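You operate a simulated robot arm through the tools that you are given. There is no shell and no other tool. Be economical: measure what you need, move in short steps, check, and stop when the job is done.

Carry out the task below with a simulated two-armed robot. There is one attempt and no reset: what you move stays moved.

JOB
Pick up the yellow marker with one hand, pass it to the other hand and put it on the upper shelf of the tool rack.
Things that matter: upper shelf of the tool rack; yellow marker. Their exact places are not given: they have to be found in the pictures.

It is judged by the outcome, as a careful person would: the job done as asked, and still so three seconds after it is handed in. It fails if anything else is knocked over, pushed out of place, dropped, spilled or broken.

ROBOT AND FRAMES
Two 6-joint arms with two-finger parallel grippers on one trunk, on a base that drives. Base frame: it is fixed to the floor where the robot stands at the start and does not move with it; the origin is under the middle of the robot, x ahead of it, y to its left, z up; the surface under the hand at the start is at about z = 0.95. Lengths are in m, angles in rad, forces in N, time in s.
The left shoulder is at the start at [0.08, 0.216, 1.571], the right one opposite. With the tool pointing down near the work surface each hand reaches from about 0.1 to 0.76 m from the robot's upright axis, wherever it stands, measured 20 degrees to its own side. Places, roughly: upper shelf of the tool rack [-0.9, -4.1, 1.4]. Payload 3.43 kg a hand.
The tool frame of a hand sits at the grasp point between the pads (the TCP): z along the fingers, y along the line on which they close. The tips reach 0.03 m beyond it. Largest opening 0.094 m; finger width 0.028, thickness 0.01; the body of the gripper, 0.05 by 0.096 m, starts 0.055 m behind the TCP.
Orientation is told as [roll, pitch, yaw] about the base's x, y, z axes, in that order, counted from this pose: with the fingers straight down and closing along the base's y, the tool's x points along the base's -x, its y along +y and its z along -z.

CONTROLS
- The arms move only by the tool step_arm. It takes "left_steps", "right_steps" or both (then of equal length, played together; a hand with none holds still); each is a list of rows, each an object (a shift or turn left out is 0, a gripper value left out holds the last) with "slide": the shift along the tool's x, y, z in m, a list of three; "turn": the turn, a rotation vector about the tool's x, y, z in rad, a list of three; "jaw": the gripper command, from -1 (fully open) to 1 (shut), values between in proportion. In form: [{"slide": [x, y, z], "turn": [ax, ay, az], "jaw": jaw}, ...]. A call has 1 to 20 rows; each row is the pose to reach, as a shift and turn from the pose commanded when the call began, along the tool's axes at that moment. A row lasts 0.2 s, in which the tool goes at most 0.05 m and 0.15 rad; a call with a longer step from one row to the next is refused whole, and so is a gripper value outside its range. Where a pose cannot be reached the arm comes as near as it can. A force on the tool above 40 N (or 10 N above the force at the start of the call, whichever is more), or a blocked arm, ends the call early, and 0.2 s more pass. The fingers move at their own pace (about 0.072 m/s each) and stop on an object; they squeeze with about 40 N. The grip force told is the motor's: it shows also when the fingers shut on nothing. Time passes only in rows, and 0.2 s behind the last, so rows that repeat a pose let the fingers close. The reply holds the time, the measured pose of the TCP, the force on the tool along the base axes, the opening and the grip force, in the units named above and with some noise, with the torque about the TCP (base axes, N m) and any sound that the robot's microphone picked up.
- Cameras (640 x 400 px; columns grow to the right, rows downward): "scene" is now at [0.1004, 0.0087, 1.7187]; the picture's right is [0.11, -0.99, 0.00], its down [-0.83, -0.09, -0.56] and it looks along [0.55, 0.06, -0.83] (base axes); focal length 296 px, centre (320, 200). "left" rides on the left gripper at [0.076, -0.014, -0.103] in its tool frame; the picture's right is [0.18, 0.98, 0.00], its down [-0.75, 0.14, -0.64] and it looks along [-0.63, 0.12, 0.77] (tool axes); focal length 243 px, centre (320, 200). "right" rides on the right gripper at [0.076, 0.014, -0.103] in its tool frame; the picture's right is [-0.18, 0.98, 0.00], its down [-0.75, -0.14, -0.64] and it looks along [-0.63, -0.12, 0.77] (tool axes); focal length 243 px, centre (320, 200).
- get_image(camera): a new picture of that camera. No time passes.
- raise_lower(by): slides the trunk up (or, below 0, down) by that many m; the arms and the scene camera ride with it, the base frame stays. It gives what a move gives, with no picture.
- roll_base(legs): drives the robot by 1 to 6 legs, each [ahead, left, turn to the left] in m, m and rad, along the robot's own axes; the way and the turn of a leg run together, so that a leg with both is an arc; at most 1.5 m and 3.142 rad a leg. The arms and the cameras ride along, it lands a little off, and it stops where it bumps. It gives what a move gives.
- head_to(pan, tilt): turns the head with the scene camera to pan (to the left, within 1.501 rad either way) and tilt (down, from -0.506 to 1.204), counted from straight ahead of the robot. It gives what a move gives.
- pixel_to_xyz(camera, pixels): for up to 12 pixels [column, row] of the newest picture of that camera ("zoom" is the newest enlarged one), the place [x, y, z] in the base frame of the surface seen there, good to about 0.002 m. No time passes.
- close_up(camera, box): a new picture of the part [left, top, right, bottom] of that camera's present view, enlarged. No time passes.
- close_job(): hands the job in; it is judged then, once.

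Work in short steps. Measure before you move; look again where a grasp or a placing could have gone wrong, and mend it. You have 80 turns and 78 pictures in all, those below and enlarged ones among them. Open the grippers and draw the arms clear of the work before you hand the job in, unless the task says otherwise; then end with one line.

The tools are called after ">>>" as a command line: name --argument value ..., lists and objects as JSON in quotes. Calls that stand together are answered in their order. step_arm: Moves the arms, as the interface text tells. Its arguments: {"type":"object","properties":{"left_steps":{"type":"array","items":{"type":"object","properties":{"slide":{"type":"array","items":{"type":"number"}},"turn":{"type":"array","items":{"type":"number"}},"jaw":{"type":"number"}}}},"right_steps":{"type":"array","items":{"type":"object","properties":{"slide":{"type":"array","items":{"type":"number"}},"turn":{"type":"array","items":{"type":"number"}},"jaw":{"type":"number"}}}}},"required":[]} The other tools are called the same way: raise_lower (by) slides the trunk up or down; roll_base (legs) drives the base; head_to (pan, tilt) turns the head that bears the scene camera; get_image (camera) takes a picture; pixel_to_xyz (camera, pixels) gives the place of the surface under pixels of a picture; close_up (camera, box) takes an enlarged picture of a part of a camera's view; close_job () hands the job in.

At the start:

```text
clock: 0.0
left_position: [0.5108, 0.312, 0.9988]
left_tcp_rot: [0.001, 0.0, 0.0]
left_ft_force: [0.1, 0.8, -1.0]
left_moment: [0.01, -0.03, -0.04]
left_opening: 0.0938
left_finger_force: 0.0
right_position: [0.434, -0.1541, 1.0005]
right_tcp_rot: [0.0, 0.0, -0.001]
right_ft_force: [0.4, -0.2, 0.8]
right_moment: [0.02, 0.04, 0.0]
right_opening: 0.0942
right_finger_force: 0.1
trunk travel left (down, up): [-0.801, 0.039]
robot x, y, heading: [-0.0013, 0.0003, 0.004]
head pan, tilt: [0.112, 0.979]
```

scene: 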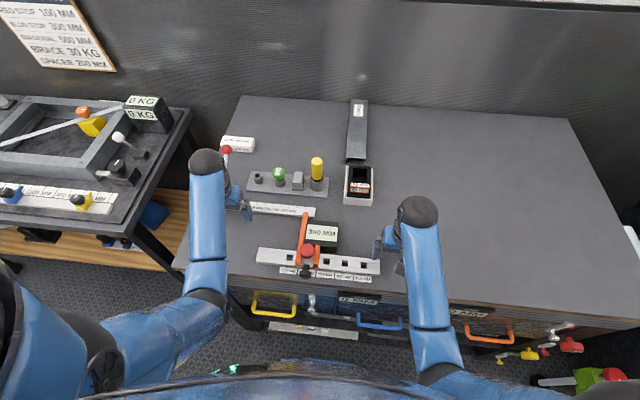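
right: 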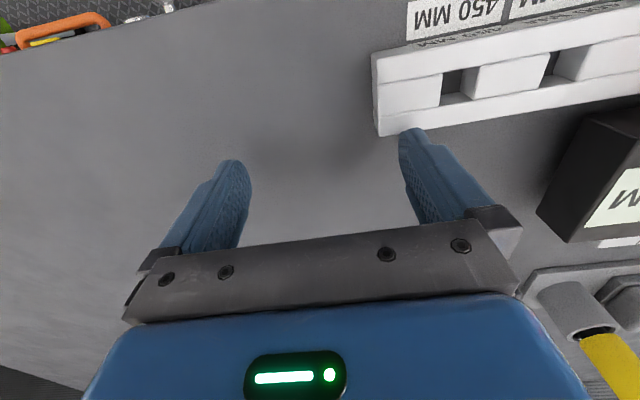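
left: 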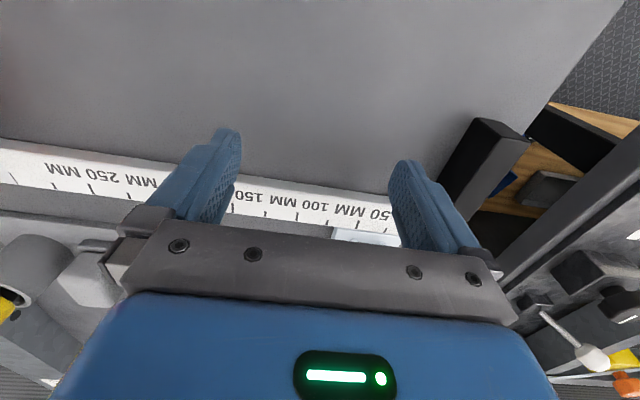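

The yellow thing at about (317,168) in the scene looks like a marker standing in a holder; I take a close-up to see.

>>> close_up --camera "scene" --box '[210, 90, 410, 215]'

```text
3.20 times, centred on (310, 152) of scene
```

zoom: 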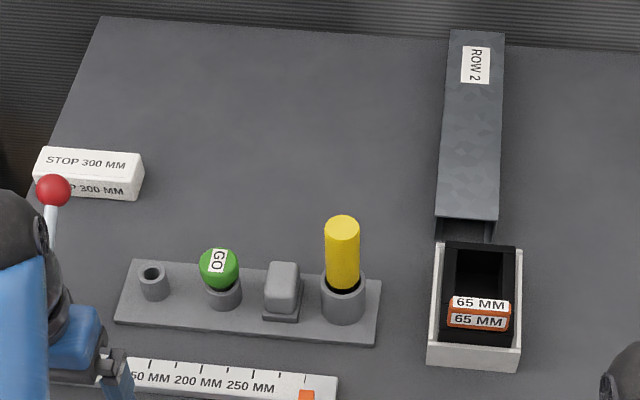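

The marker stands in a socket, top at zoom (342,224). I measure it, its socket and neighbours.

>>> pixel_to_xyz --camera "zoom" --pixels '[[342, 224], [342, 250], [342, 280], [330, 295], [343, 310], [282, 275], [219, 262], [375, 335], [125, 315], [475, 255], [440, 355], [356, 290]]'

>>> head_to --pan -1.5 --tilt 0.3

>>> get_image --camera "scene"

```text
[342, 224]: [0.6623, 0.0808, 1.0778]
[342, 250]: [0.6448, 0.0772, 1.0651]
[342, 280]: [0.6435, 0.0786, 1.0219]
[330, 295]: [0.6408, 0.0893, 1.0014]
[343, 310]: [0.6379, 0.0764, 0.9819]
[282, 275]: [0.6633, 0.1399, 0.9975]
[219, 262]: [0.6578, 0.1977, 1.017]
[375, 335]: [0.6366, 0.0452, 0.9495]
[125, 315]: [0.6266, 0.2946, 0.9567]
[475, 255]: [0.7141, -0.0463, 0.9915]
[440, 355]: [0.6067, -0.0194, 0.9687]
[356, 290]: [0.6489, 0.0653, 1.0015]
```

```text
clock: 1.7
left_position: [0.5109, 0.3117, 0.9991]
left_tcp_rot: [-0.002, 0.0, 0.001]
left_ft_force: [0.4, 0.3, 0.3]
left_moment: [0.01, -0.01, -0.02]
left_opening: 0.0938
left_finger_force: 0.0
right_position: [0.434, -0.1549, 0.9993]
right_tcp_rot: [0.0, -0.001, 0.0]
right_ft_force: [0.0, 0.7, 1.3]
right_moment: [-0.01, 0.04, -0.03]
right_opening: 0.094
right_finger_force: 0.1
trunk travel left (down, up): [-0.801, 0.039]
robot x, y, heading: [0.0015, -0.0007, 0.006]
head pan, tilt: [-1.499, 0.3]
```

```text
73 pictures are left
```

scene: 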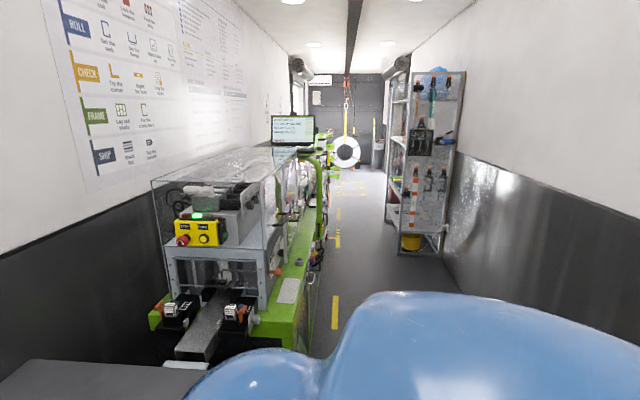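

The tool rack is at about (425,160), side-on. I zoom in on it.

>>> close_up --camera "scene" --box '[360, 50, 490, 260]'

>>> pixel_to_xyz --camera "scene" --pixels '[[408, 110], [455, 110], [410, 245], [440, 245], [398, 148], [400, 205], [385, 150], [460, 75], [335, 310], [300, 285]]'

```text
1.90 times, centred on (425, 155) of scene
```

zoom: 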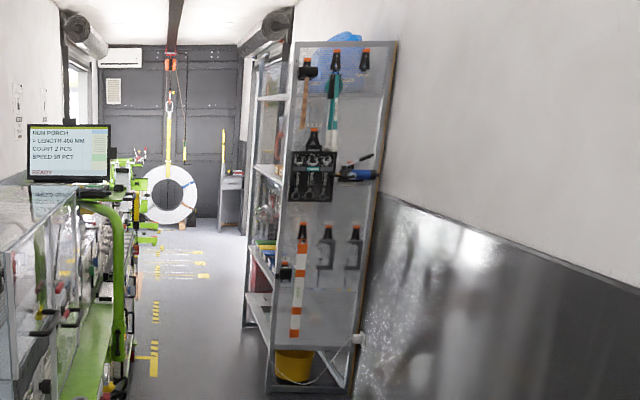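

```text
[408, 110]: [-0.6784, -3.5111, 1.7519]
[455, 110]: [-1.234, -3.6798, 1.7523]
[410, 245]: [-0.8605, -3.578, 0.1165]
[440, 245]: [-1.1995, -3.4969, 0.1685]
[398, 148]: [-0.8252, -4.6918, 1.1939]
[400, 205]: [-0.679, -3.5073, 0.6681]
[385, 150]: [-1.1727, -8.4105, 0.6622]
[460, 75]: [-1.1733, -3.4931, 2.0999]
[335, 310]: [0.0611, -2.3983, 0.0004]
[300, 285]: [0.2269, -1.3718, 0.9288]
```

The rack is open towards +x, at x -1.23..-0.68, y -3.5..-4.7. First the marker (axis near [0.659, 0.079], top 1.078): I bring the left hand above it.

>>> step_arm --left_steps '[{"slide": [0, 0, -0.04], "jaw": -1}, {"slide": [0, 0, -0.08]}, {"slide": [0, 0, -0.12]}, {"slide": [0, 0, -0.16]}, {"slide": [-0.025, -0.039, -0.16]}, {"slide": [-0.05, -0.078, -0.16]}, {"slide": [-0.075, -0.117, -0.16]}, {"slide": [-0.1, -0.156, -0.16]}, {"slide": [-0.125, -0.195, -0.16]}, {"slide": [-0.148, -0.233, -0.16]}, {"slide": [-0.148, -0.233, -0.16]}]'

>>> head_to --pan 0.11 --tilt 0.98

>>> get_image --camera "left"

>>> get_image --camera "scene"

```text
clock: 2.8
left_position: [0.5617, 0.3129, 1.056]
left_tcp_rot: [0.003, 0.016, 0.023]
left_ft_force: [-0.1, -0.4, 0.3]
left_moment: [0.0, -0.04, -0.01]
left_opening: 0.094
left_finger_force: 0.0
left hand out of reach, approached as far as the arm can: row 1, 2, 3, 4, 5
right_position: [0.4327, -0.1511, 1.0006]
right_tcp_rot: [-0.001, -0.002, 0.007]
right_ft_force: [1.1, -0.8, -0.6]
right_moment: [-0.02, -0.04, 0.01]
right_opening: 0.0939
right_finger_force: 0.1
trunk travel left (down, up): [-0.801, 0.039]
robot x, y, heading: [0.0012, 0.0019, 0.003]
head pan, tilt: [-1.499, 0.3]
stopped in row 5 (left hand): the force on the tool passed its limit at 53 N (the readings are from after the stop); the commanded pose is now the measured one
```

```text
clock: 4.5
left_position: [0.5638, 0.3118, 1.0565]
left_tcp_rot: [0.004, 0.017, 0.026]
left_ft_force: [-10.4, 1.5, -1.5]
left_moment: [-0.14, -0.15, 0.65]
left_opening: 0.0942
left_finger_force: 0.1
right_position: [0.4337, -0.1529, 1.0012]
right_tcp_rot: [0.0, -0.003, 0.003]
right_ft_force: [-0.1, 0.6, 0.5]
right_moment: [0.0, 0.0, 0.0]
right_opening: 0.094
right_finger_force: 0.1
trunk travel left (down, up): [-0.801, 0.039]
robot x, y, heading: [0.0014, 0.0011, 0.002]
head pan, tilt: [0.11, 0.979]
```

```text
71 pictures are left
```

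left: 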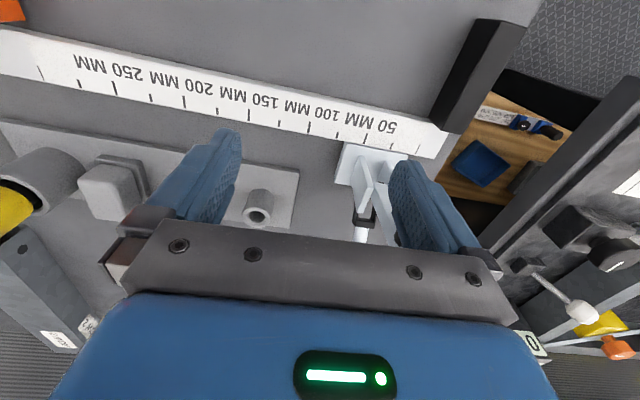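

```text
70 pictures are left
```

scene: 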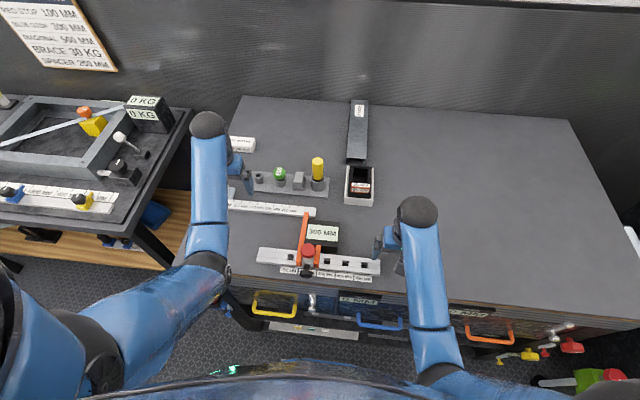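

The arm was folded to its limit when lifting and drifted forward; it is now pressing (−10 N in x) on something, likely the red-knob clamp. I back off 25 mm toward the robot and down, as it came.

>>> step_arm --left_steps '[{"slide": [0.025, 0, 0.02]}, {"slide": [0.045, 0, 0.045]}, {"slide": [0.045, 0, 0.045]}]'

>>> close_up --camera "scene" --box '[180, 90, 380, 215]'

>>> get_image --camera "left"

```text
clock: 5.3
left_position: [0.5194, 0.3106, 1.0132]
left_tcp_rot: [0.005, 0.019, 0.024]
left_ft_force: [-0.7, -0.1, 0.3]
left_moment: [0.0, 0.01, 0.0]
left_opening: 0.094
left_finger_force: 0.0
right_position: [0.4345, -0.1521, 1.0]
right_tcp_rot: [-0.001, -0.001, 0.003]
right_ft_force: [0.5, 0.5, 0.1]
right_moment: [0.01, -0.02, 0.0]
right_opening: 0.0941
right_finger_force: 0.0
trunk travel left (down, up): [-0.801, 0.039]
robot x, y, heading: [-0.0009, -0.0025, 0.002]
head pan, tilt: [0.11, 0.979]
```

```text
3.20 times, centred on (280, 152) of scene
```

zoom: 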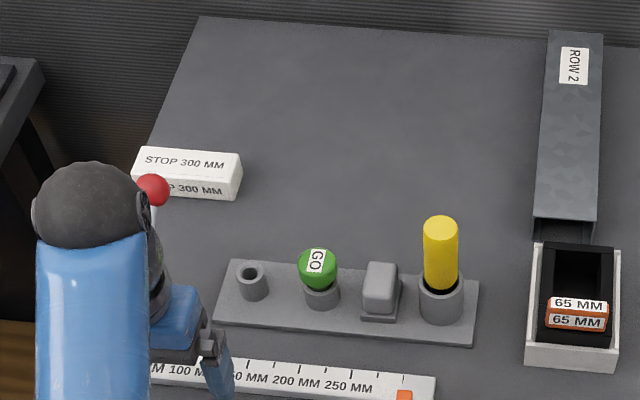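

```text
68 pictures are left
```

left: 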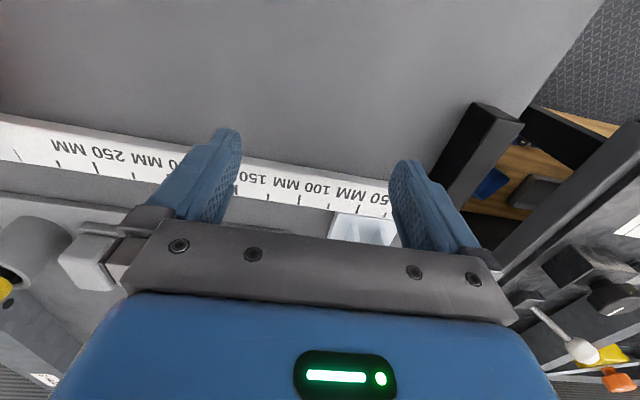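

The knob seems unchanged. I'll measure nearby obstacle heights (slotted bar near the right fingers, square, knob) before relocating.

>>> pixel_to_xyz --camera "zoom" --pixels '[[153, 188], [152, 220], [180, 155], [403, 393], [252, 265], [316, 262], [440, 222]]'

>>> get_image --camera "scene"

>>> pixel_to_xyz --camera "scene" --pixels '[[378, 262], [260, 250], [306, 250], [304, 215], [322, 232], [370, 278], [227, 150], [290, 207], [350, 115]]'

```text
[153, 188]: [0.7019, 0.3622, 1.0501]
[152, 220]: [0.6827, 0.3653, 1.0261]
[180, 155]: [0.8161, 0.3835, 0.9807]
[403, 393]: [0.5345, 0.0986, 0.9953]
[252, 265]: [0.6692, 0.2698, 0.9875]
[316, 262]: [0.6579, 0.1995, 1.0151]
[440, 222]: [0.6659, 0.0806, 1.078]
```

```text
67 pictures are left
```

scene: 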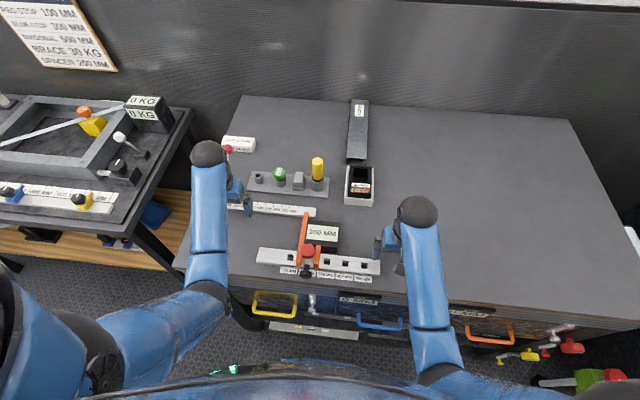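

```text
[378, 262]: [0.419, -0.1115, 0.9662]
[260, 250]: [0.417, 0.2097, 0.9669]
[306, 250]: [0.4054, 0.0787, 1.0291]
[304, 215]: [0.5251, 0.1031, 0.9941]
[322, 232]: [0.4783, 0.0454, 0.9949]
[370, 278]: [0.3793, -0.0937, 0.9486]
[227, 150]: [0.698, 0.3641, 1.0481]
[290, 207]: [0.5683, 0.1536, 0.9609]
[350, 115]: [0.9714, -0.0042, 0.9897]
```

Obstacles are measured (bar top 0.967, square top ~1.03). I raise the trunk by 0.038 and drive back 0.07 so the left arm can work higher over the marker.

>>> raise_lower --by 0.038

>>> roll_base --legs '[[-0.07, 0, 0]]'

```text
clock: 6.1
left_position: [0.5201, 0.3092, 1.0506]
left_tcp_rot: [0.006, 0.019, 0.021]
left_ft_force: [-0.4, 0.7, 0.8]
left_moment: [-0.03, -0.02, 0.02]
left_opening: 0.0941
left_finger_force: 0.1
right_position: [0.4355, -0.1525, 1.0373]
right_tcp_rot: [0.0, 0.0, 0.003]
right_ft_force: [-0.1, 0.1, 0.3]
right_moment: [0.01, 0.01, 0.01]
right_opening: 0.094
right_finger_force: 0.1
trunk travel left (down, up): [-0.839, 0.001]
robot x, y, heading: [0.0002, -0.001, 0.006]
head pan, tilt: [0.11, 0.979]
```

```text
clock: 7.1
left_position: [0.4609, 0.3097, 1.0463]
left_tcp_rot: [0.005, 0.026, 0.022]
left_ft_force: [1.5, 0.1, -1.2]
left_moment: [0.0, 0.09, -0.02]
left_opening: 0.094
left_finger_force: 0.1
right_position: [0.3776, -0.1524, 1.0323]
right_tcp_rot: [-0.001, 0.009, 0.003]
right_ft_force: [0.3, 0.3, -0.3]
right_moment: [-0.04, 0.07, -0.05]
right_opening: 0.0942
right_finger_force: 0.0
trunk travel left (down, up): [-0.839, 0.001]
robot x, y, heading: [-0.0694, -0.0032, 0.005]
head pan, tilt: [0.11, 0.979]
```

Now I move the left hand in front of the marker at z ≈1.06 (tips ~1.03, over all low items), y 0.079.

>>> step_arm --left_steps '[{"slide": [-0.02, -0.039, -0.005]}, {"slide": [-0.04, -0.077, -0.01]}, {"slide": [-0.06, -0.115, -0.014]}, {"slide": [-0.08, -0.154, -0.014]}, {"slide": [-0.1, -0.193, -0.014]}, {"slide": [-0.115, -0.231, -0.014]}, {"slide": [-0.115, -0.231, -0.014], "turn": [0, 0, 0]}]'

>>> get_image --camera "left"

>>> get_image --camera "scene"

```text
clock: 8.7
left_position: [0.5732, 0.0805, 1.0608]
left_tcp_rot: [0.006, 0.018, 0.024]
left_ft_force: [-0.2, -0.8, 0.0]
left_moment: [-0.03, -0.01, -0.03]
left_opening: 0.0939
left_finger_force: 0.0
right_position: [0.3663, -0.1536, 1.0378]
right_tcp_rot: [0.002, -0.003, 0.004]
right_ft_force: [0.4, -0.1, -0.4]
right_moment: [-0.02, 0.01, -0.03]
right_opening: 0.094
right_finger_force: 0.1
trunk travel left (down, up): [-0.839, 0.001]
robot x, y, heading: [-0.0681, 0.0014, 0.003]
head pan, tilt: [0.11, 0.979]
```

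```text
66 pictures are left
```

left: 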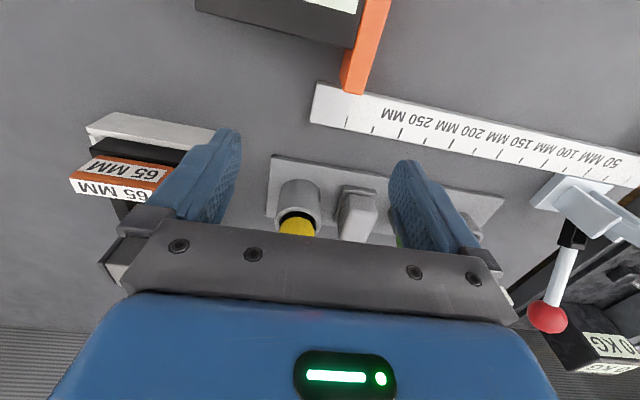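

```text
65 pictures are left
```

scene: 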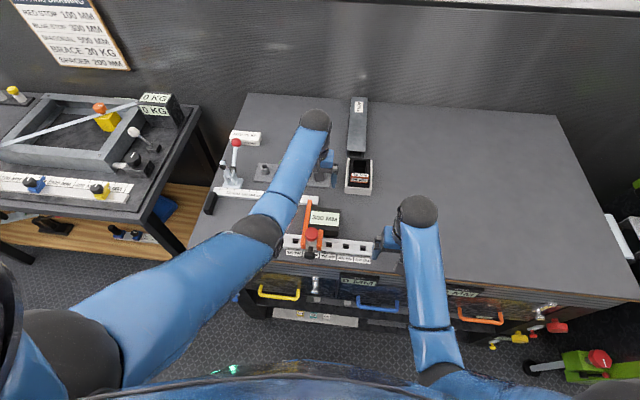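

Marker (297,225) lies between the fingers. I advance 0.084 m to straddle it at z ≈1.058.

>>> step_arm --left_steps '[{"slide": [-0.03, -0.002, 0.002]}, {"slide": [-0.06, -0.003, 0.003]}, {"slide": [-0.084, -0.004, 0.004]}, {"slide": [-0.084, -0.004, 0.004]}]'

>>> get_image --camera "left"

```text
clock: 9.7
left_position: [0.6338, 0.0847, 1.0651]
left_tcp_rot: [0.006, 0.016, 0.021]
left_ft_force: [-0.6, -0.8, -0.5]
left_moment: [0.02, -0.01, -0.02]
left_opening: 0.0937
left_finger_force: 0.0
left hand out of reach, approached as far as the arm can: row 3, 4
right_position: [0.3657, -0.1517, 1.0382]
right_tcp_rot: [-0.002, -0.002, 0.002]
right_ft_force: [-0.4, 0.5, -0.5]
right_moment: [0.0, -0.03, -0.01]
right_opening: 0.094
right_finger_force: 0.1
trunk travel left (down, up): [-0.839, 0.001]
robot x, y, heading: [-0.0641, -0.0021, 0.003]
head pan, tilt: [0.11, 0.979]
```

```text
64 pictures are left
```

left: 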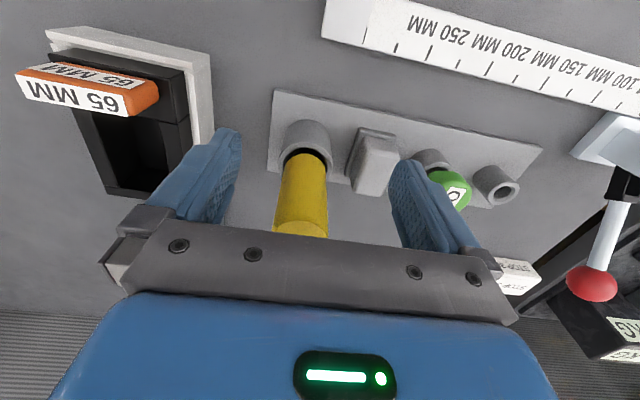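

The marker is between the fingers but the arm is at full extension at x 0.634; I drive ahead 0.025 so the pads centre on it (x≈0.659).

>>> roll_base --legs '[[0.025, 0, 0]]'

>>> get_image --camera "left"

```text
clock: 10.5
left_position: [0.6543, 0.0835, 1.0674]
left_tcp_rot: [0.004, 0.012, 0.023]
left_ft_force: [-0.5, -0.3, -0.7]
left_moment: [-0.01, -0.06, 0.0]
left_opening: 0.0939
left_finger_force: 0.0
right_position: [0.3876, -0.1525, 1.0403]
right_tcp_rot: [0.001, -0.006, 0.004]
right_ft_force: [-0.7, 0.6, 0.7]
right_moment: [-0.01, -0.04, 0.0]
right_opening: 0.0936
right_finger_force: 0.0
trunk travel left (down, up): [-0.839, 0.001]
robot x, y, heading: [-0.0443, -0.0022, 0.006]
head pan, tilt: [0.11, 0.979]
```

```text
63 pictures are left
```

left: 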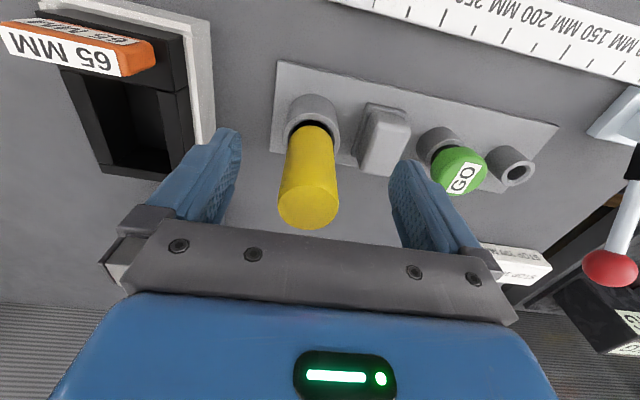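

I measure the marker's top from the left camera.

>>> pixel_to_xyz --camera "left" --pixels '[[308, 190], [308, 208], [308, 225], [285, 208], [333, 208], [310, 140], [308, 170]]'

```text
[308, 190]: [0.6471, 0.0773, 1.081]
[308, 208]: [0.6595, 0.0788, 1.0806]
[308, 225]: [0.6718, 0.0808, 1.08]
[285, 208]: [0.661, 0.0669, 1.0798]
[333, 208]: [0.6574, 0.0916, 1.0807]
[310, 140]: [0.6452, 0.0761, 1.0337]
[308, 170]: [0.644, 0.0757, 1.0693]
```

Marker axis is [0.6595, 0.079]; TCP is at [0.654, 0.0835]. I centre by 5 mm each way and close.

>>> step_arm --left_steps '[{"slide": [-0.005, -0.0045, 0.007], "jaw": -1}, {"slide": [-0.005, -0.0045, 0.007], "jaw": -1}, {"slide": [-0.005, -0.0045, 0.007], "jaw": 1}, {"slide": [-0.005, -0.0045, 0.007], "jaw": 1}, {"slide": [-0.005, -0.0045, 0.007], "jaw": 1}, {"slide": [-0.005, -0.0045, 0.007], "jaw": 1}]'

```text
clock: 11.9
left_position: [0.656, 0.0822, 1.0625]
left_tcp_rot: [0.005, 0.016, 0.023]
left_ft_force: [0.2, -1.2, 7.8]
left_moment: [-0.07, -0.12, 0.01]
left_opening: 0.0334
left_finger_force: 40.0
left hand out of reach, approached as far as the arm can: row 1, 2, 3, 4, 5, 6
right_position: [0.3913, -0.153, 1.0375]
right_tcp_rot: [0.0, -0.002, 0.005]
right_ft_force: [0.2, -0.1, -0.2]
right_moment: [0.0, 0.02, -0.01]
right_opening: 0.0942
right_finger_force: 0.1
trunk travel left (down, up): [-0.839, 0.001]
robot x, y, heading: [-0.0413, 0.001, 0.002]
head pan, tilt: [0.11, 0.979]
```

Gripped (opening 0.033, 40 N). Now lift straight up, slowly.

>>> step_arm --left_steps '[{"slide": [0, 0, -0.015]}, {"slide": [0, 0, -0.03]}, {"slide": [0, 0, -0.045]}, {"slide": [0, 0, -0.06]}, {"slide": [0, 0, -0.075]}, {"slide": [0, 0, -0.09]}, {"slide": [0, 0, -0.09]}]'

>>> get_image --camera "scene"

>>> get_image --camera "left"

```text
clock: 13.5
left_position: [0.6568, 0.0824, 1.1516]
left_tcp_rot: [0.005, 0.018, 0.023]
left_ft_force: [-0.4, 0.2, -0.1]
left_moment: [0.02, 0.05, 0.01]
left_opening: 0.0334
left_finger_force: 40.0
right_position: [0.3908, -0.1543, 1.038]
right_tcp_rot: [0.001, -0.001, 0.004]
right_ft_force: [0.4, 0.1, 0.1]
right_moment: [-0.03, -0.02, -0.01]
right_opening: 0.0941
right_finger_force: 0.0
trunk travel left (down, up): [-0.839, 0.001]
robot x, y, heading: [-0.0432, -0.0028, 0.005]
head pan, tilt: [0.11, 0.979]
```

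```text
62 pictures are left
```

scene: 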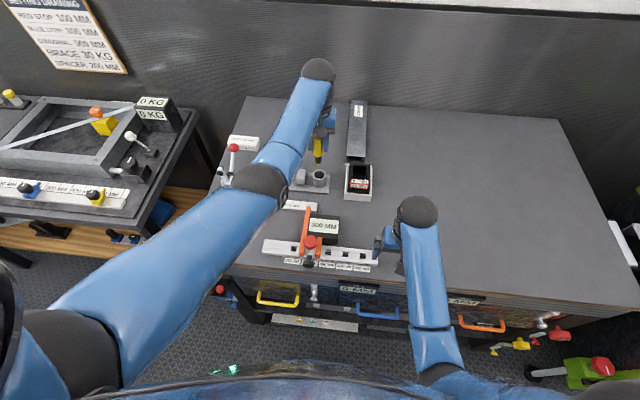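

```text
61 pictures are left
```

left: 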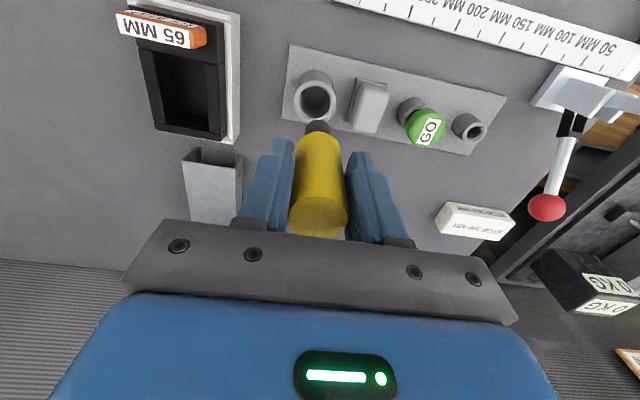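

The marker is out of the socket; its lower end looks black and narrower. I zoom to see its full shape.

>>> close_up --camera "scene" --box '[280, 80, 360, 200]'

>>> pixel_to_xyz --camera "zoom" --pixels '[[320, 240], [320, 258], [320, 270], [316, 200]]'

>>> close_up --camera "left" --box '[240, 60, 400, 250]'

```text
3.33 times, centred on (320, 140) of scene
```

zoom: 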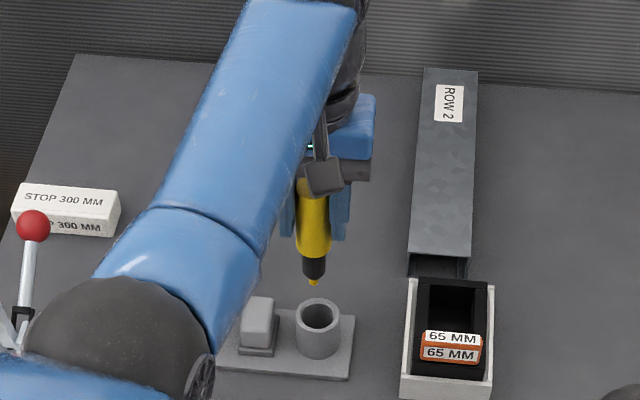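

```text
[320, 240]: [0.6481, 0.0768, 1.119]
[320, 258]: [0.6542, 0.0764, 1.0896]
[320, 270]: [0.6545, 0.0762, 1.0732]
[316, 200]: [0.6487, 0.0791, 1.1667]
```

```text
2.11 times, centred on (320, 155) of left
```

zoom: 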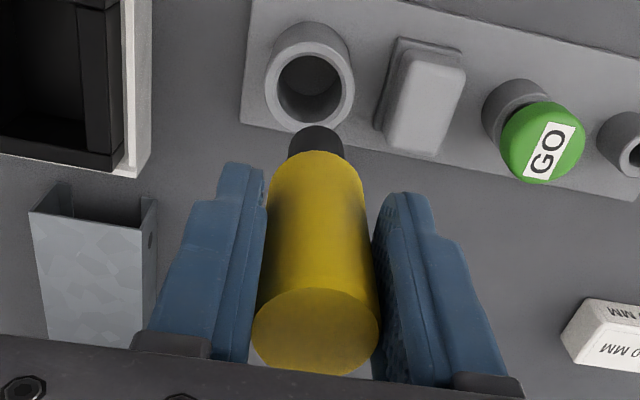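

Marker: flat cap on top, ~0.105 m long, nib down (bottom ≈ z 1.066). I lift left another 0.07 and back the base away from the bench to do the handover in free space.

>>> step_arm --left_steps '[{"slide": [0, 0, -0.035]}, {"slide": [0, 0, -0.07]}, {"slide": [0, 0, -0.07]}]'

>>> roll_base --legs '[[-0.38, 0, 0]]'

>>> get_image --camera "scene"

```text
clock: 14.3
left_position: [0.6574, 0.0806, 1.2206]
left_tcp_rot: [0.005, 0.019, 0.022]
left_ft_force: [0.5, -0.8, -0.3]
left_moment: [-0.01, 0.02, 0.0]
left_opening: 0.0336
left_finger_force: 39.9
right_position: [0.3917, -0.1534, 1.0366]
right_tcp_rot: [-0.001, 0.0, 0.002]
right_ft_force: [-0.5, -0.4, -0.5]
right_moment: [-0.01, 0.01, 0.01]
right_opening: 0.094
right_finger_force: 0.0
trunk travel left (down, up): [-0.839, 0.001]
robot x, y, heading: [-0.0485, -0.0008, 0.004]
head pan, tilt: [0.11, 0.979]
```

```text
clock: 16.7
left_position: [0.2803, 0.0745, 1.218]
left_tcp_rot: [0.005, 0.02, 0.011]
left_ft_force: [-0.8, 0.2, 0.1]
left_moment: [0.0, 0.02, 0.0]
left_opening: 0.0336
left_finger_force: 40.0
right_position: [0.013, -0.1563, 1.037]
right_tcp_rot: [0.0, 0.0, -0.006]
right_ft_force: [0.3, 0.3, -0.6]
right_moment: [-0.02, 0.05, -0.04]
right_opening: 0.0941
right_finger_force: 0.1
trunk travel left (down, up): [-0.839, 0.001]
robot x, y, heading: [-0.4212, 0.0044, -0.01]
head pan, tilt: [0.11, 0.979]
```

```text
58 pictures are left
```

scene: 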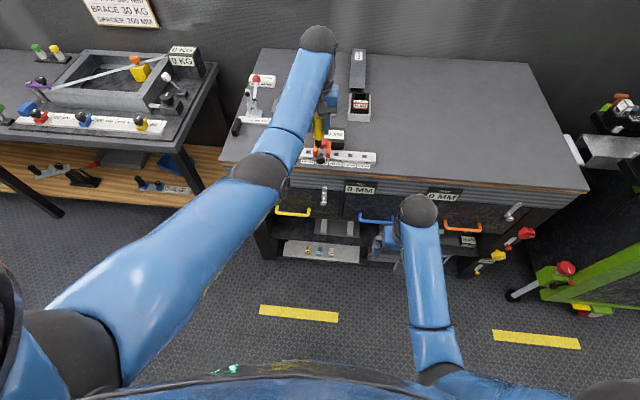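

Clear of the bench. I turn the right hand to point left (+y), fingers closing along x, at a stand-off right of and slightly below the marker.

>>> step_arm --right_steps '[{"slide": [-0.0125, 0.0, -0.009], "turn": [-0.0806, -0.0806, -0.0806], "jaw": -1}, {"slide": [-0.025, 0, -0.018], "turn": [-0.1612, -0.1612, -0.1612]}, {"slide": [-0.0375, 0, -0.027], "turn": [-0.2418, -0.2418, -0.2418]}, {"slide": [-0.05, 0, -0.036], "turn": [-0.3224, -0.3224, -0.3224]}, {"slide": [-0.0625, 0, -0.045], "turn": [-0.403, -0.403, -0.403]}, {"slide": [-0.075, 0, -0.054], "turn": [-0.4836, -0.4836, -0.4836]}, {"slide": [-0.0875, 0, -0.063], "turn": [-0.5642, -0.5642, -0.5642]}, {"slide": [-0.1, 0, -0.072], "turn": [-0.6448, -0.6448, -0.6448]}, {"slide": [-0.1125, 0, -0.081], "turn": [-0.7254, -0.7254, -0.7254]}, {"slide": [-0.125, 0, -0.09], "turn": [-0.806, -0.806, -0.806]}, {"slide": [-0.1375, 0, -0.099], "turn": [-0.8866, -0.8866, -0.8866]}, {"slide": [-0.15, 0, -0.108], "turn": [-0.9672, -0.9672, -0.9672]}, {"slide": [-0.1625, 0, -0.117], "turn": [-1.0478, -1.0478, -1.0478]}, {"slide": [-0.175, 0, -0.126], "turn": [-1.1284, -1.1284, -1.1284]}, {"slide": [-0.187, 0, -0.133], "turn": [-1.209, -1.209, -1.209]}, {"slide": [-0.187, 0, -0.133], "turn": [-1.209, -1.209, -1.209]}]'

>>> get_image --camera "scene"

>>> get_image --camera "right"

```text
clock: 20.1
left_position: [0.2786, 0.0741, 1.2187]
left_tcp_rot: [0.005, 0.018, 0.012]
left_ft_force: [0.2, 0.6, -0.7]
left_moment: [0.0, 0.02, -0.01]
left_opening: 0.0337
left_finger_force: 40.6
right_position: [0.1977, -0.1579, 1.1702]
right_tcp_rot: [-2.104, -1.571, -2.617]
right_ft_force: [1.0, -0.5, 0.8]
right_moment: [0.01, 0.05, -0.02]
right_opening: 0.0941
right_finger_force: 0.1
trunk travel left (down, up): [-0.839, 0.001]
robot x, y, heading: [-0.4223, 0.0005, -0.008]
head pan, tilt: [0.11, 0.979]
```

```text
57 pictures are left
```

scene: 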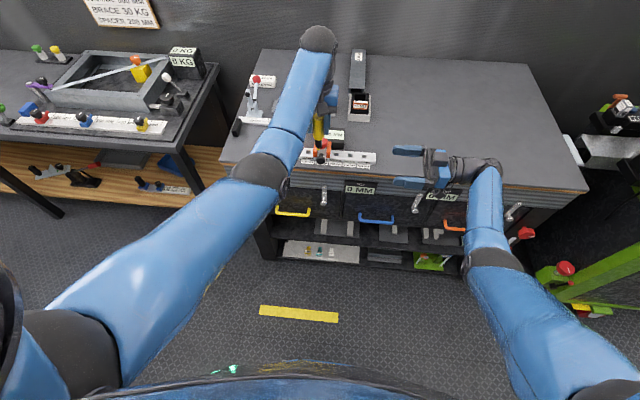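

```text
56 pictures are left
```

right: 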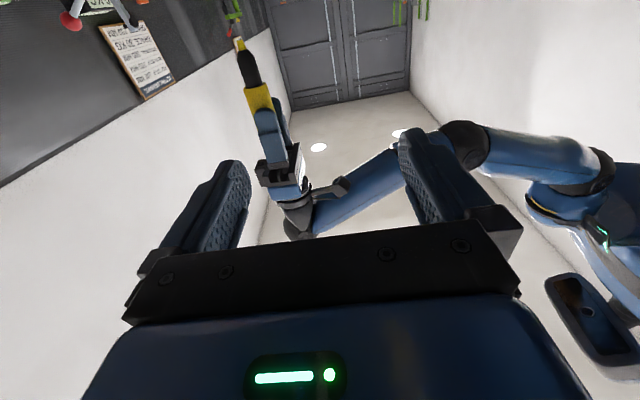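

Orientation is right. I zoom the right camera on the marker and measure.

>>> close_up --camera "right" --box '[200, 20, 330, 220]'

>>> pixel_to_xyz --camera "right" --pixels '[[240, 45], [244, 57], [250, 75], [256, 90], [259, 100], [267, 122]]'

```text
2.00 times, centred on (265, 120) of right
```

zoom: 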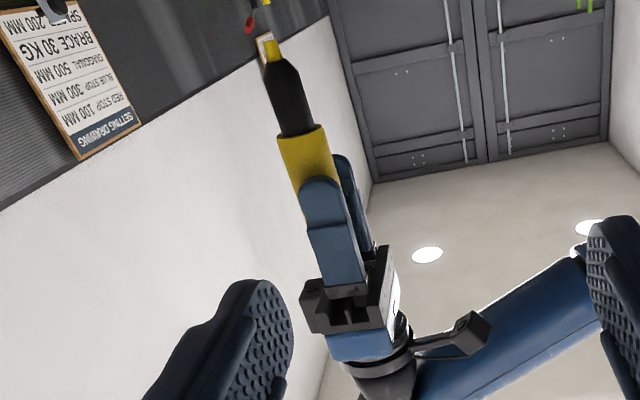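

```text
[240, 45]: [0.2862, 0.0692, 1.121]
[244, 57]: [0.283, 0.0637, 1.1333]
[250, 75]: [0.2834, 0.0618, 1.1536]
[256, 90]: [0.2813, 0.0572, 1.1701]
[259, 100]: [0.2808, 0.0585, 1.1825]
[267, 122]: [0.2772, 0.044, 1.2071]
```

Free yellow length is z 1.163–1.189, axis ≈[0.281, 0.072]. I align right in x at z 1.171, then approach along +y to 6 cm short.

>>> step_arm --right_steps '[{"slide": [-0.001, -0.042, 0]}, {"slide": [-0.001, -0.083, 0.0]}, {"slide": [-0.001, -0.083, 0.045]}, {"slide": [-0.001, -0.083, 0.09]}, {"slide": [-0.001, -0.083, 0.13]}, {"slide": [-0.001, -0.083, 0.13]}]'

>>> get_image --camera "right"

>>> close_up --camera "scene" --box '[240, 20, 480, 200]'

```text
clock: 21.5
left_position: [0.2779, 0.0726, 1.2198]
left_tcp_rot: [0.004, 0.018, 0.011]
left_ft_force: [-1.0, -0.5, -0.7]
left_moment: [0.0, 0.03, 0.03]
left_opening: 0.0338
left_finger_force: 40.0
right_position: [0.2593, -0.0281, 1.1822]
right_tcp_rot: [-1.731, -1.57, -2.99]
right_ft_force: [0.1, 0.1, 1.0]
right_moment: [0.0, 0.02, 0.0]
right_opening: 0.0941
right_finger_force: 0.1
right hand out of reach, approached as far as the arm can: row 1, 2, 3, 4, 5, 6
trunk travel left (down, up): [-0.839, 0.001]
robot x, y, heading: [-0.4235, 0.0024, -0.006]
head pan, tilt: [0.11, 0.979]
```

```text
54 pictures are left
```

right: 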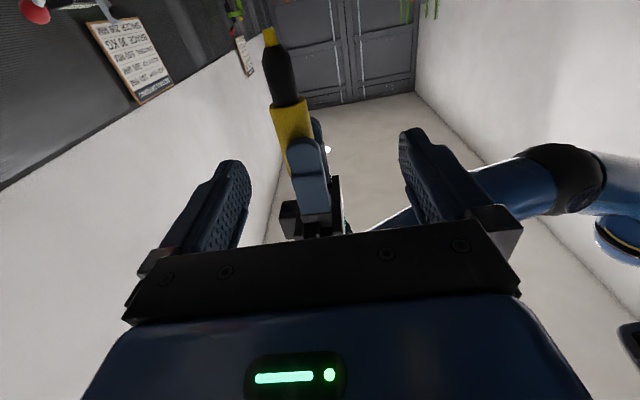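

```text
2.22 times, centred on (360, 110) of scene
```

zoom: 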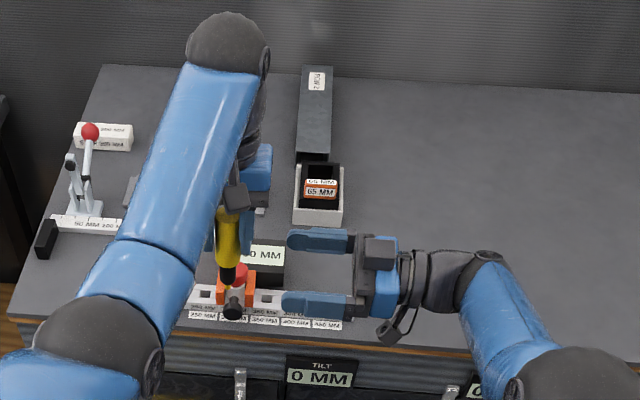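

The right arm is 2 cm short in x. I bring the left hand 6 cm toward the robot instead.

>>> step_arm --left_steps '[{"slide": [0.03, 0, 0]}, {"slide": [0.06, 0, 0]}, {"slide": [0.06, 0, 0]}]'

>>> get_image --camera "right"

```text
clock: 22.3
left_position: [0.2451, 0.0646, 1.1996]
left_tcp_rot: [0.005, 0.018, 0.013]
left_ft_force: [-0.4, 0.9, -0.1]
left_moment: [0.01, -0.01, 0.02]
left_opening: 0.0336
left_finger_force: 39.7
left hand out of reach, approached as far as the arm can: row 1, 2, 3
right_position: [0.2595, -0.0281, 1.1822]
right_tcp_rot: [-2.733, -1.571, -1.989]
right_ft_force: [-0.2, -0.9, -0.4]
right_moment: [0.01, 0.0, 0.0]
right_opening: 0.0941
right_finger_force: 0.1
trunk travel left (down, up): [-0.839, 0.001]
robot x, y, heading: [-0.4246, -0.0032, -0.007]
head pan, tilt: [0.11, 0.979]
```

```text
52 pictures are left
```

right: 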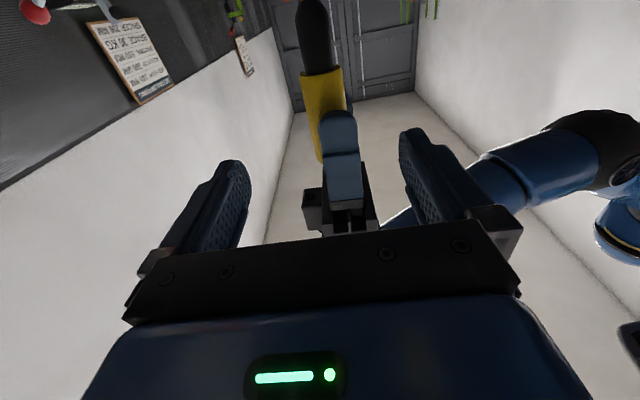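

Left is at its fold limit. Tilting the left fingers 0.4 rad back toward the robot moves its wrist outward, letting the marker come closer; the right hand can match by rolling 0.4.

>>> step_arm --left_steps '[{"slide": [0, 0, 0], "turn": [0, 0.14, 0]}, {"slide": [0.01, 0, -0.005], "turn": [0, 0.28, 0]}, {"slide": [0.025, 0, -0.01], "turn": [0, 0.4, 0]}, {"slide": [0.05, 0, -0.02], "turn": [0, 0.4, 0]}, {"slide": [0.05, 0, -0.02], "turn": [0, 0.4, 0]}]'

```text
clock: 23.5
left_position: [0.2307, 0.0582, 1.21]
left_tcp_rot: [0.005, 0.42, 0.012]
left_ft_force: [0.5, 0.5, -0.8]
left_moment: [-0.02, -0.04, -0.03]
left_opening: 0.0336
left_finger_force: 40.1
left hand out of reach, approached as far as the arm can: row 1, 2, 3, 4, 5
right_position: [0.2611, -0.0276, 1.1833]
right_tcp_rot: [0.799, -1.569, 0.762]
right_ft_force: [-0.1, -0.2, 0.5]
right_moment: [0.01, -0.02, 0.03]
right_opening: 0.094
right_finger_force: 0.0
trunk travel left (down, up): [-0.839, 0.001]
robot x, y, heading: [-0.4209, 0.0009, -0.006]
head pan, tilt: [0.11, 0.979]
```

Marker's free section should now be near [0.212, 0.057, 1.165], tilted 0.42. I roll the right hand 0.42 to match and shift −x, still stood off.

>>> step_arm --right_steps '[{"slide": [0, 0.02, -0.01], "turn": [0, 0, 0.14]}, {"slide": [0.005, 0.035, -0.02], "turn": [0, 0, 0.28]}, {"slide": [0.01, 0.048, -0.02], "turn": [0, 0, 0.42]}, {"slide": [0.01, 0.048, -0.02], "turn": [0, 0, 0.42]}]'

>>> get_image --camera "right"

```text
clock: 24.5
left_position: [0.2299, 0.059, 1.2106]
left_tcp_rot: [0.005, 0.418, 0.015]
left_ft_force: [1.4, 0.4, -0.7]
left_moment: [-0.01, 0.0, 0.0]
left_opening: 0.0338
left_finger_force: 40.0
right_position: [0.239, -0.0485, 1.1559]
right_tcp_rot: [1.572, -1.15, -0.006]
right_ft_force: [-0.2, -1.1, -0.1]
right_moment: [0.01, 0.0, 0.01]
right_opening: 0.094
right_finger_force: 0.0
right hand out of reach, approached as far as the arm can: row 1, 2, 3, 4
trunk travel left (down, up): [-0.839, 0.001]
robot x, y, heading: [-0.4184, 0.0007, -0.006]
head pan, tilt: [0.11, 0.979]
```

```text
51 pictures are left
```

right: 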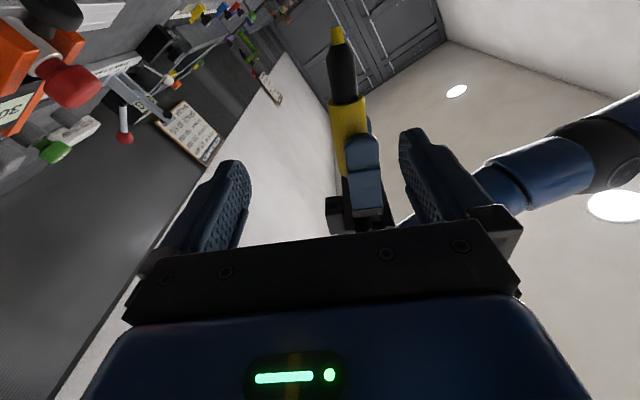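

Aligned in angle. I measure the marker's visible pixels.

>>> pixel_to_xyz --camera "right" --pixels '[[338, 40], [342, 75], [346, 98], [347, 110], [348, 125], [349, 133], [360, 145], [333, 120], [366, 120]]'

```text
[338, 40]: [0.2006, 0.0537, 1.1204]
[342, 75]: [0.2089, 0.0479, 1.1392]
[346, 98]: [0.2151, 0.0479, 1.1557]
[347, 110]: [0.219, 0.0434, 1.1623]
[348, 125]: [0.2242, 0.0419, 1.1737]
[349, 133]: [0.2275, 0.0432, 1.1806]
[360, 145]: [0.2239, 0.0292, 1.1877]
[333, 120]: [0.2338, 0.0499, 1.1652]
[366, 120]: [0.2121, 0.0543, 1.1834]
```

Free yellow section centre ≈[0.222, 0.059, 1.168]; in right tool axes that is x −0.004, y +0.021, z +0.107. I align laterally and advance half.

>>> step_arm --right_steps '[{"slide": [-0.004, 0.021, 0]}, {"slide": [-0.004, 0.021, 0.02]}, {"slide": [-0.004, 0.021, 0.04]}, {"slide": [-0.004, 0.021, 0.04]}]'

>>> get_image --camera "right"

```text
clock: 25.5
left_position: [0.2299, 0.059, 1.2111]
left_tcp_rot: [0.008, 0.42, 0.014]
left_ft_force: [0.3, -0.4, -0.1]
left_moment: [0.0, 0.01, 0.03]
left_opening: 0.0337
left_finger_force: 39.9
right_position: [0.2408, -0.0072, 1.1561]
right_tcp_rot: [1.573, -1.15, -0.008]
right_ft_force: [0.0, -0.3, -0.5]
right_moment: [0.02, 0.02, 0.0]
right_opening: 0.0942
right_finger_force: 0.1
right hand out of reach, approached as far as the arm can: row 1, 2, 3, 4
trunk travel left (down, up): [-0.839, 0.001]
robot x, y, heading: [-0.4255, 0.0001, -0.003]
head pan, tilt: [0.11, 0.979]
```

```text
50 pictures are left
```

right: 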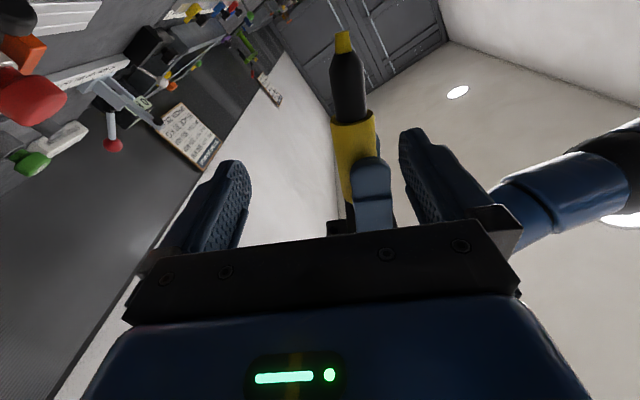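

Both hands sit at the edge of their reach this high (the commands aren't followed). The wide workspace is lower, near z≈1.0, and the floor here is free, so I retract the right hand and lower it closer in.

>>> step_arm --right_steps '[{"slide": [0, 0, -0.045]}, {"slide": [0, 0, -0.09]}, {"slide": [0, 0, -0.14]}, {"slide": [0.035, 0.016, -0.14], "turn": [0, 0, -0.07]}, {"slide": [0.07, 0.031, -0.14], "turn": [0, 0, -0.14]}, {"slide": [0.105, 0.047, -0.14], "turn": [0, 0, -0.21]}, {"slide": [0.14, 0.063, -0.14], "turn": [0, 0, -0.28]}, {"slide": [0.175, 0.079, -0.14], "turn": [0, 0, -0.35]}, {"slide": [0.206, 0.094, -0.14], "turn": [0, 0, -0.42]}, {"slide": [0.206, 0.094, -0.14], "turn": [0, 0, -0.42]}]'

>>> step_arm --left_steps '[{"slide": [0, 0, 0.03], "turn": [0, -0.1, 0]}, {"slide": [0, 0, 0.06], "turn": [0, -0.2, 0]}, {"slide": [0.0, 0, 0.09], "turn": [0, -0.3, 0]}, {"slide": [0.02, 0, 0.11], "turn": [0, -0.4, 0]}, {"slide": [0.02, 0, 0.11], "turn": [0, -0.42, 0]}]'

```text
clock: 27.7
left_position: [0.23, 0.0578, 1.2107]
left_tcp_rot: [0.006, 0.42, 0.013]
left_ft_force: [0.0, -0.1, -1.4]
left_moment: [0.0, 0.01, 0.0]
left_opening: 0.0335
left_finger_force: 40.3
right_position: [0.0679, -0.1465, 1.0072]
right_tcp_rot: [-1.446, -1.568, 3.008]
right_ft_force: [0.1, 0.6, 0.6]
right_moment: [-0.01, 0.01, 0.01]
right_opening: 0.0939
right_finger_force: 0.0
right hand out of reach, approached as far as the arm can: row 3
trunk travel left (down, up): [-0.839, 0.001]
robot x, y, heading: [-0.4274, 0.0013, -0.007]
head pan, tilt: [0.11, 0.979]
```

```text
clock: 28.9
left_position: [0.1687, 0.0592, 1.1191]
left_tcp_rot: [0.004, -0.002, 0.01]
left_ft_force: [0.0, 0.1, -0.9]
left_moment: [-0.03, 0.02, 0.03]
left_opening: 0.0337
left_finger_force: 40.1
left hand out of reach, approached as far as the arm can: row 1, 2, 3
right_position: [0.0683, -0.1469, 1.0068]
right_tcp_rot: [-0.81, -1.572, 2.371]
right_ft_force: [0.2, 0.2, 0.0]
right_moment: [0.03, -0.02, 0.0]
right_opening: 0.094
right_finger_force: 0.1
trunk travel left (down, up): [-0.839, 0.001]
robot x, y, heading: [-0.4228, 0.0019, -0.008]
head pan, tilt: [0.11, 0.979]
```

Both are now within reach. I bring left to about [0.07, 0.04, 1.06].

>>> step_arm --left_steps '[{"slide": [0.03, -0.007, 0.025]}, {"slide": [0.06, -0.014, 0.05]}, {"slide": [0.099, -0.02, 0.06]}, {"slide": [0.099, -0.02, 0.06]}]'

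>>> get_image --camera "right"

>>> get_image --camera "scene"

```text
clock: 29.9
left_position: [0.0698, 0.0374, 1.0582]
left_tcp_rot: [0.004, -0.001, 0.012]
left_ft_force: [-0.2, 0.2, -0.4]
left_moment: [0.02, 0.01, 0.01]
left_opening: 0.0336
left_finger_force: 40.1
right_position: [0.0685, -0.1452, 1.0069]
right_tcp_rot: [0.485, -1.57, 1.078]
right_ft_force: [0.0, 0.0, -0.1]
right_moment: [0.01, -0.02, -0.02]
right_opening: 0.0939
right_finger_force: 0.0
trunk travel left (down, up): [-0.839, 0.001]
robot x, y, heading: [-0.4244, 0.0021, -0.011]
head pan, tilt: [0.11, 0.979]
```

```text
49 pictures are left
```

right: 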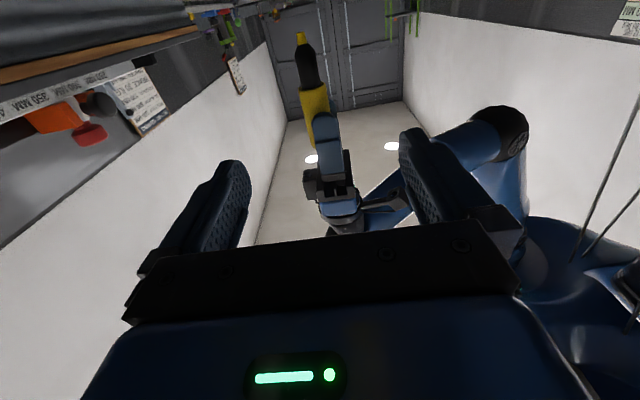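

```text
48 pictures are left
```

scene: 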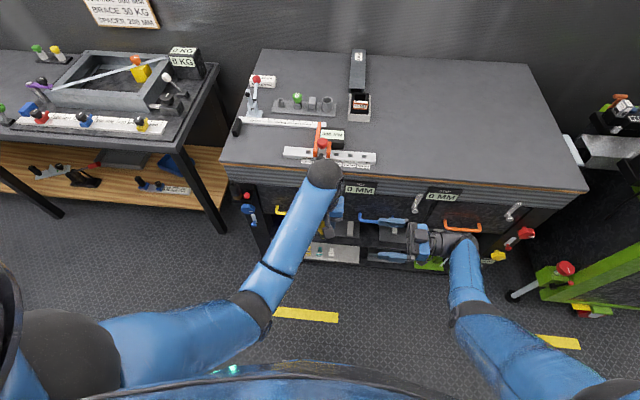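

All in free space before the bench. I measure the marker from the right camera.

>>> close_up --camera "right" --box '[260, 20, 380, 140]'

>>> pixel_to_xyz --camera "right" --pixels '[[305, 50], [309, 75], [311, 86], [313, 92], [315, 103], [316, 110], [325, 118], [303, 98], [326, 98]]'

```text
3.33 times, centred on (320, 80) of right
```

zoom: 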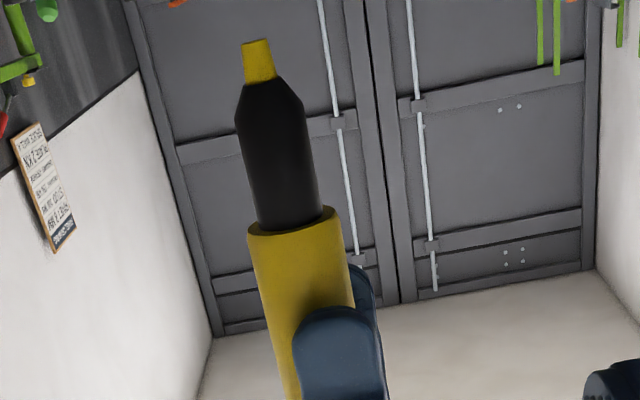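

```text
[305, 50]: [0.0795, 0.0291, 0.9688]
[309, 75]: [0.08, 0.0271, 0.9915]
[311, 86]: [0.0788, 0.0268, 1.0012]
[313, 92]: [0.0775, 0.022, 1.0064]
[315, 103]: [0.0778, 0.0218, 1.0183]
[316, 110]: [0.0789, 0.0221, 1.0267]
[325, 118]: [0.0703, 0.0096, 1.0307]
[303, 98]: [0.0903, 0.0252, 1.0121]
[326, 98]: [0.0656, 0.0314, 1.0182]
```

Marker axis ≈[0.078, 0.038], yellow free z 1.003–1.029. I align (tool x −0.003, y −0.0095) and advance 0.12, then check.

>>> step_arm --right_steps '[{"slide": [-0.003, -0.0095, 0.03]}, {"slide": [-0.003, -0.0095, 0.06]}, {"slide": [-0.003, -0.0095, 0.09]}, {"slide": [-0.003, -0.0095, 0.12]}, {"slide": [-0.003, -0.0095, 0.12]}]'

>>> get_image --camera "right"

>>> pixel_to_xyz --camera "right" --pixels '[[320, 60], [320, 75], [320, 90], [320, 105], [320, 120], [320, 135], [335, 140], [335, 150]]'

```text
clock: 31.1
left_position: [0.071, 0.0372, 1.0586]
left_tcp_rot: [0.005, -0.001, 0.013]
left_ft_force: [-0.8, -0.3, -0.4]
left_moment: [0.01, 0.0, 0.01]
left_opening: 0.0336
left_finger_force: 40.1
right_position: [0.0796, -0.0259, 1.0105]
right_tcp_rot: [-0.359, -1.571, 1.921]
right_ft_force: [0.7, 0.5, 0.9]
right_moment: [0.03, 0.01, -0.03]
right_opening: 0.0941
right_finger_force: 0.0
trunk travel left (down, up): [-0.839, 0.001]
robot x, y, heading: [-0.4268, 0.0016, -0.006]
head pan, tilt: [0.11, 0.979]
```

```text
46 pictures are left
```

right: 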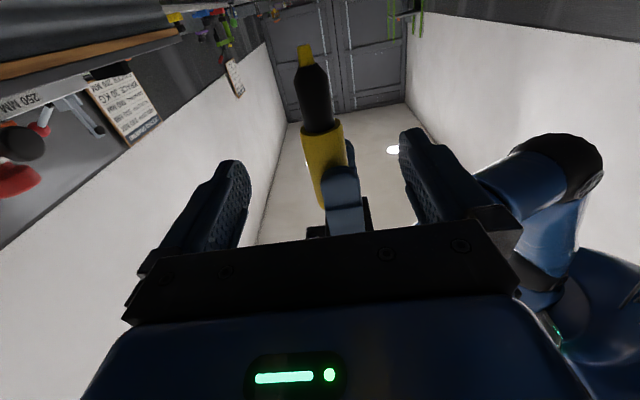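

```text
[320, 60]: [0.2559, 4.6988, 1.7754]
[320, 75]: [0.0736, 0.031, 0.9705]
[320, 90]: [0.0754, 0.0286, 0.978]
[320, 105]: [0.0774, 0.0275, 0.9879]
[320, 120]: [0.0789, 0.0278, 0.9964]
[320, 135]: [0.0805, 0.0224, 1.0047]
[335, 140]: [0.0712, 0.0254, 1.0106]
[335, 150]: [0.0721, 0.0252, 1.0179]
```

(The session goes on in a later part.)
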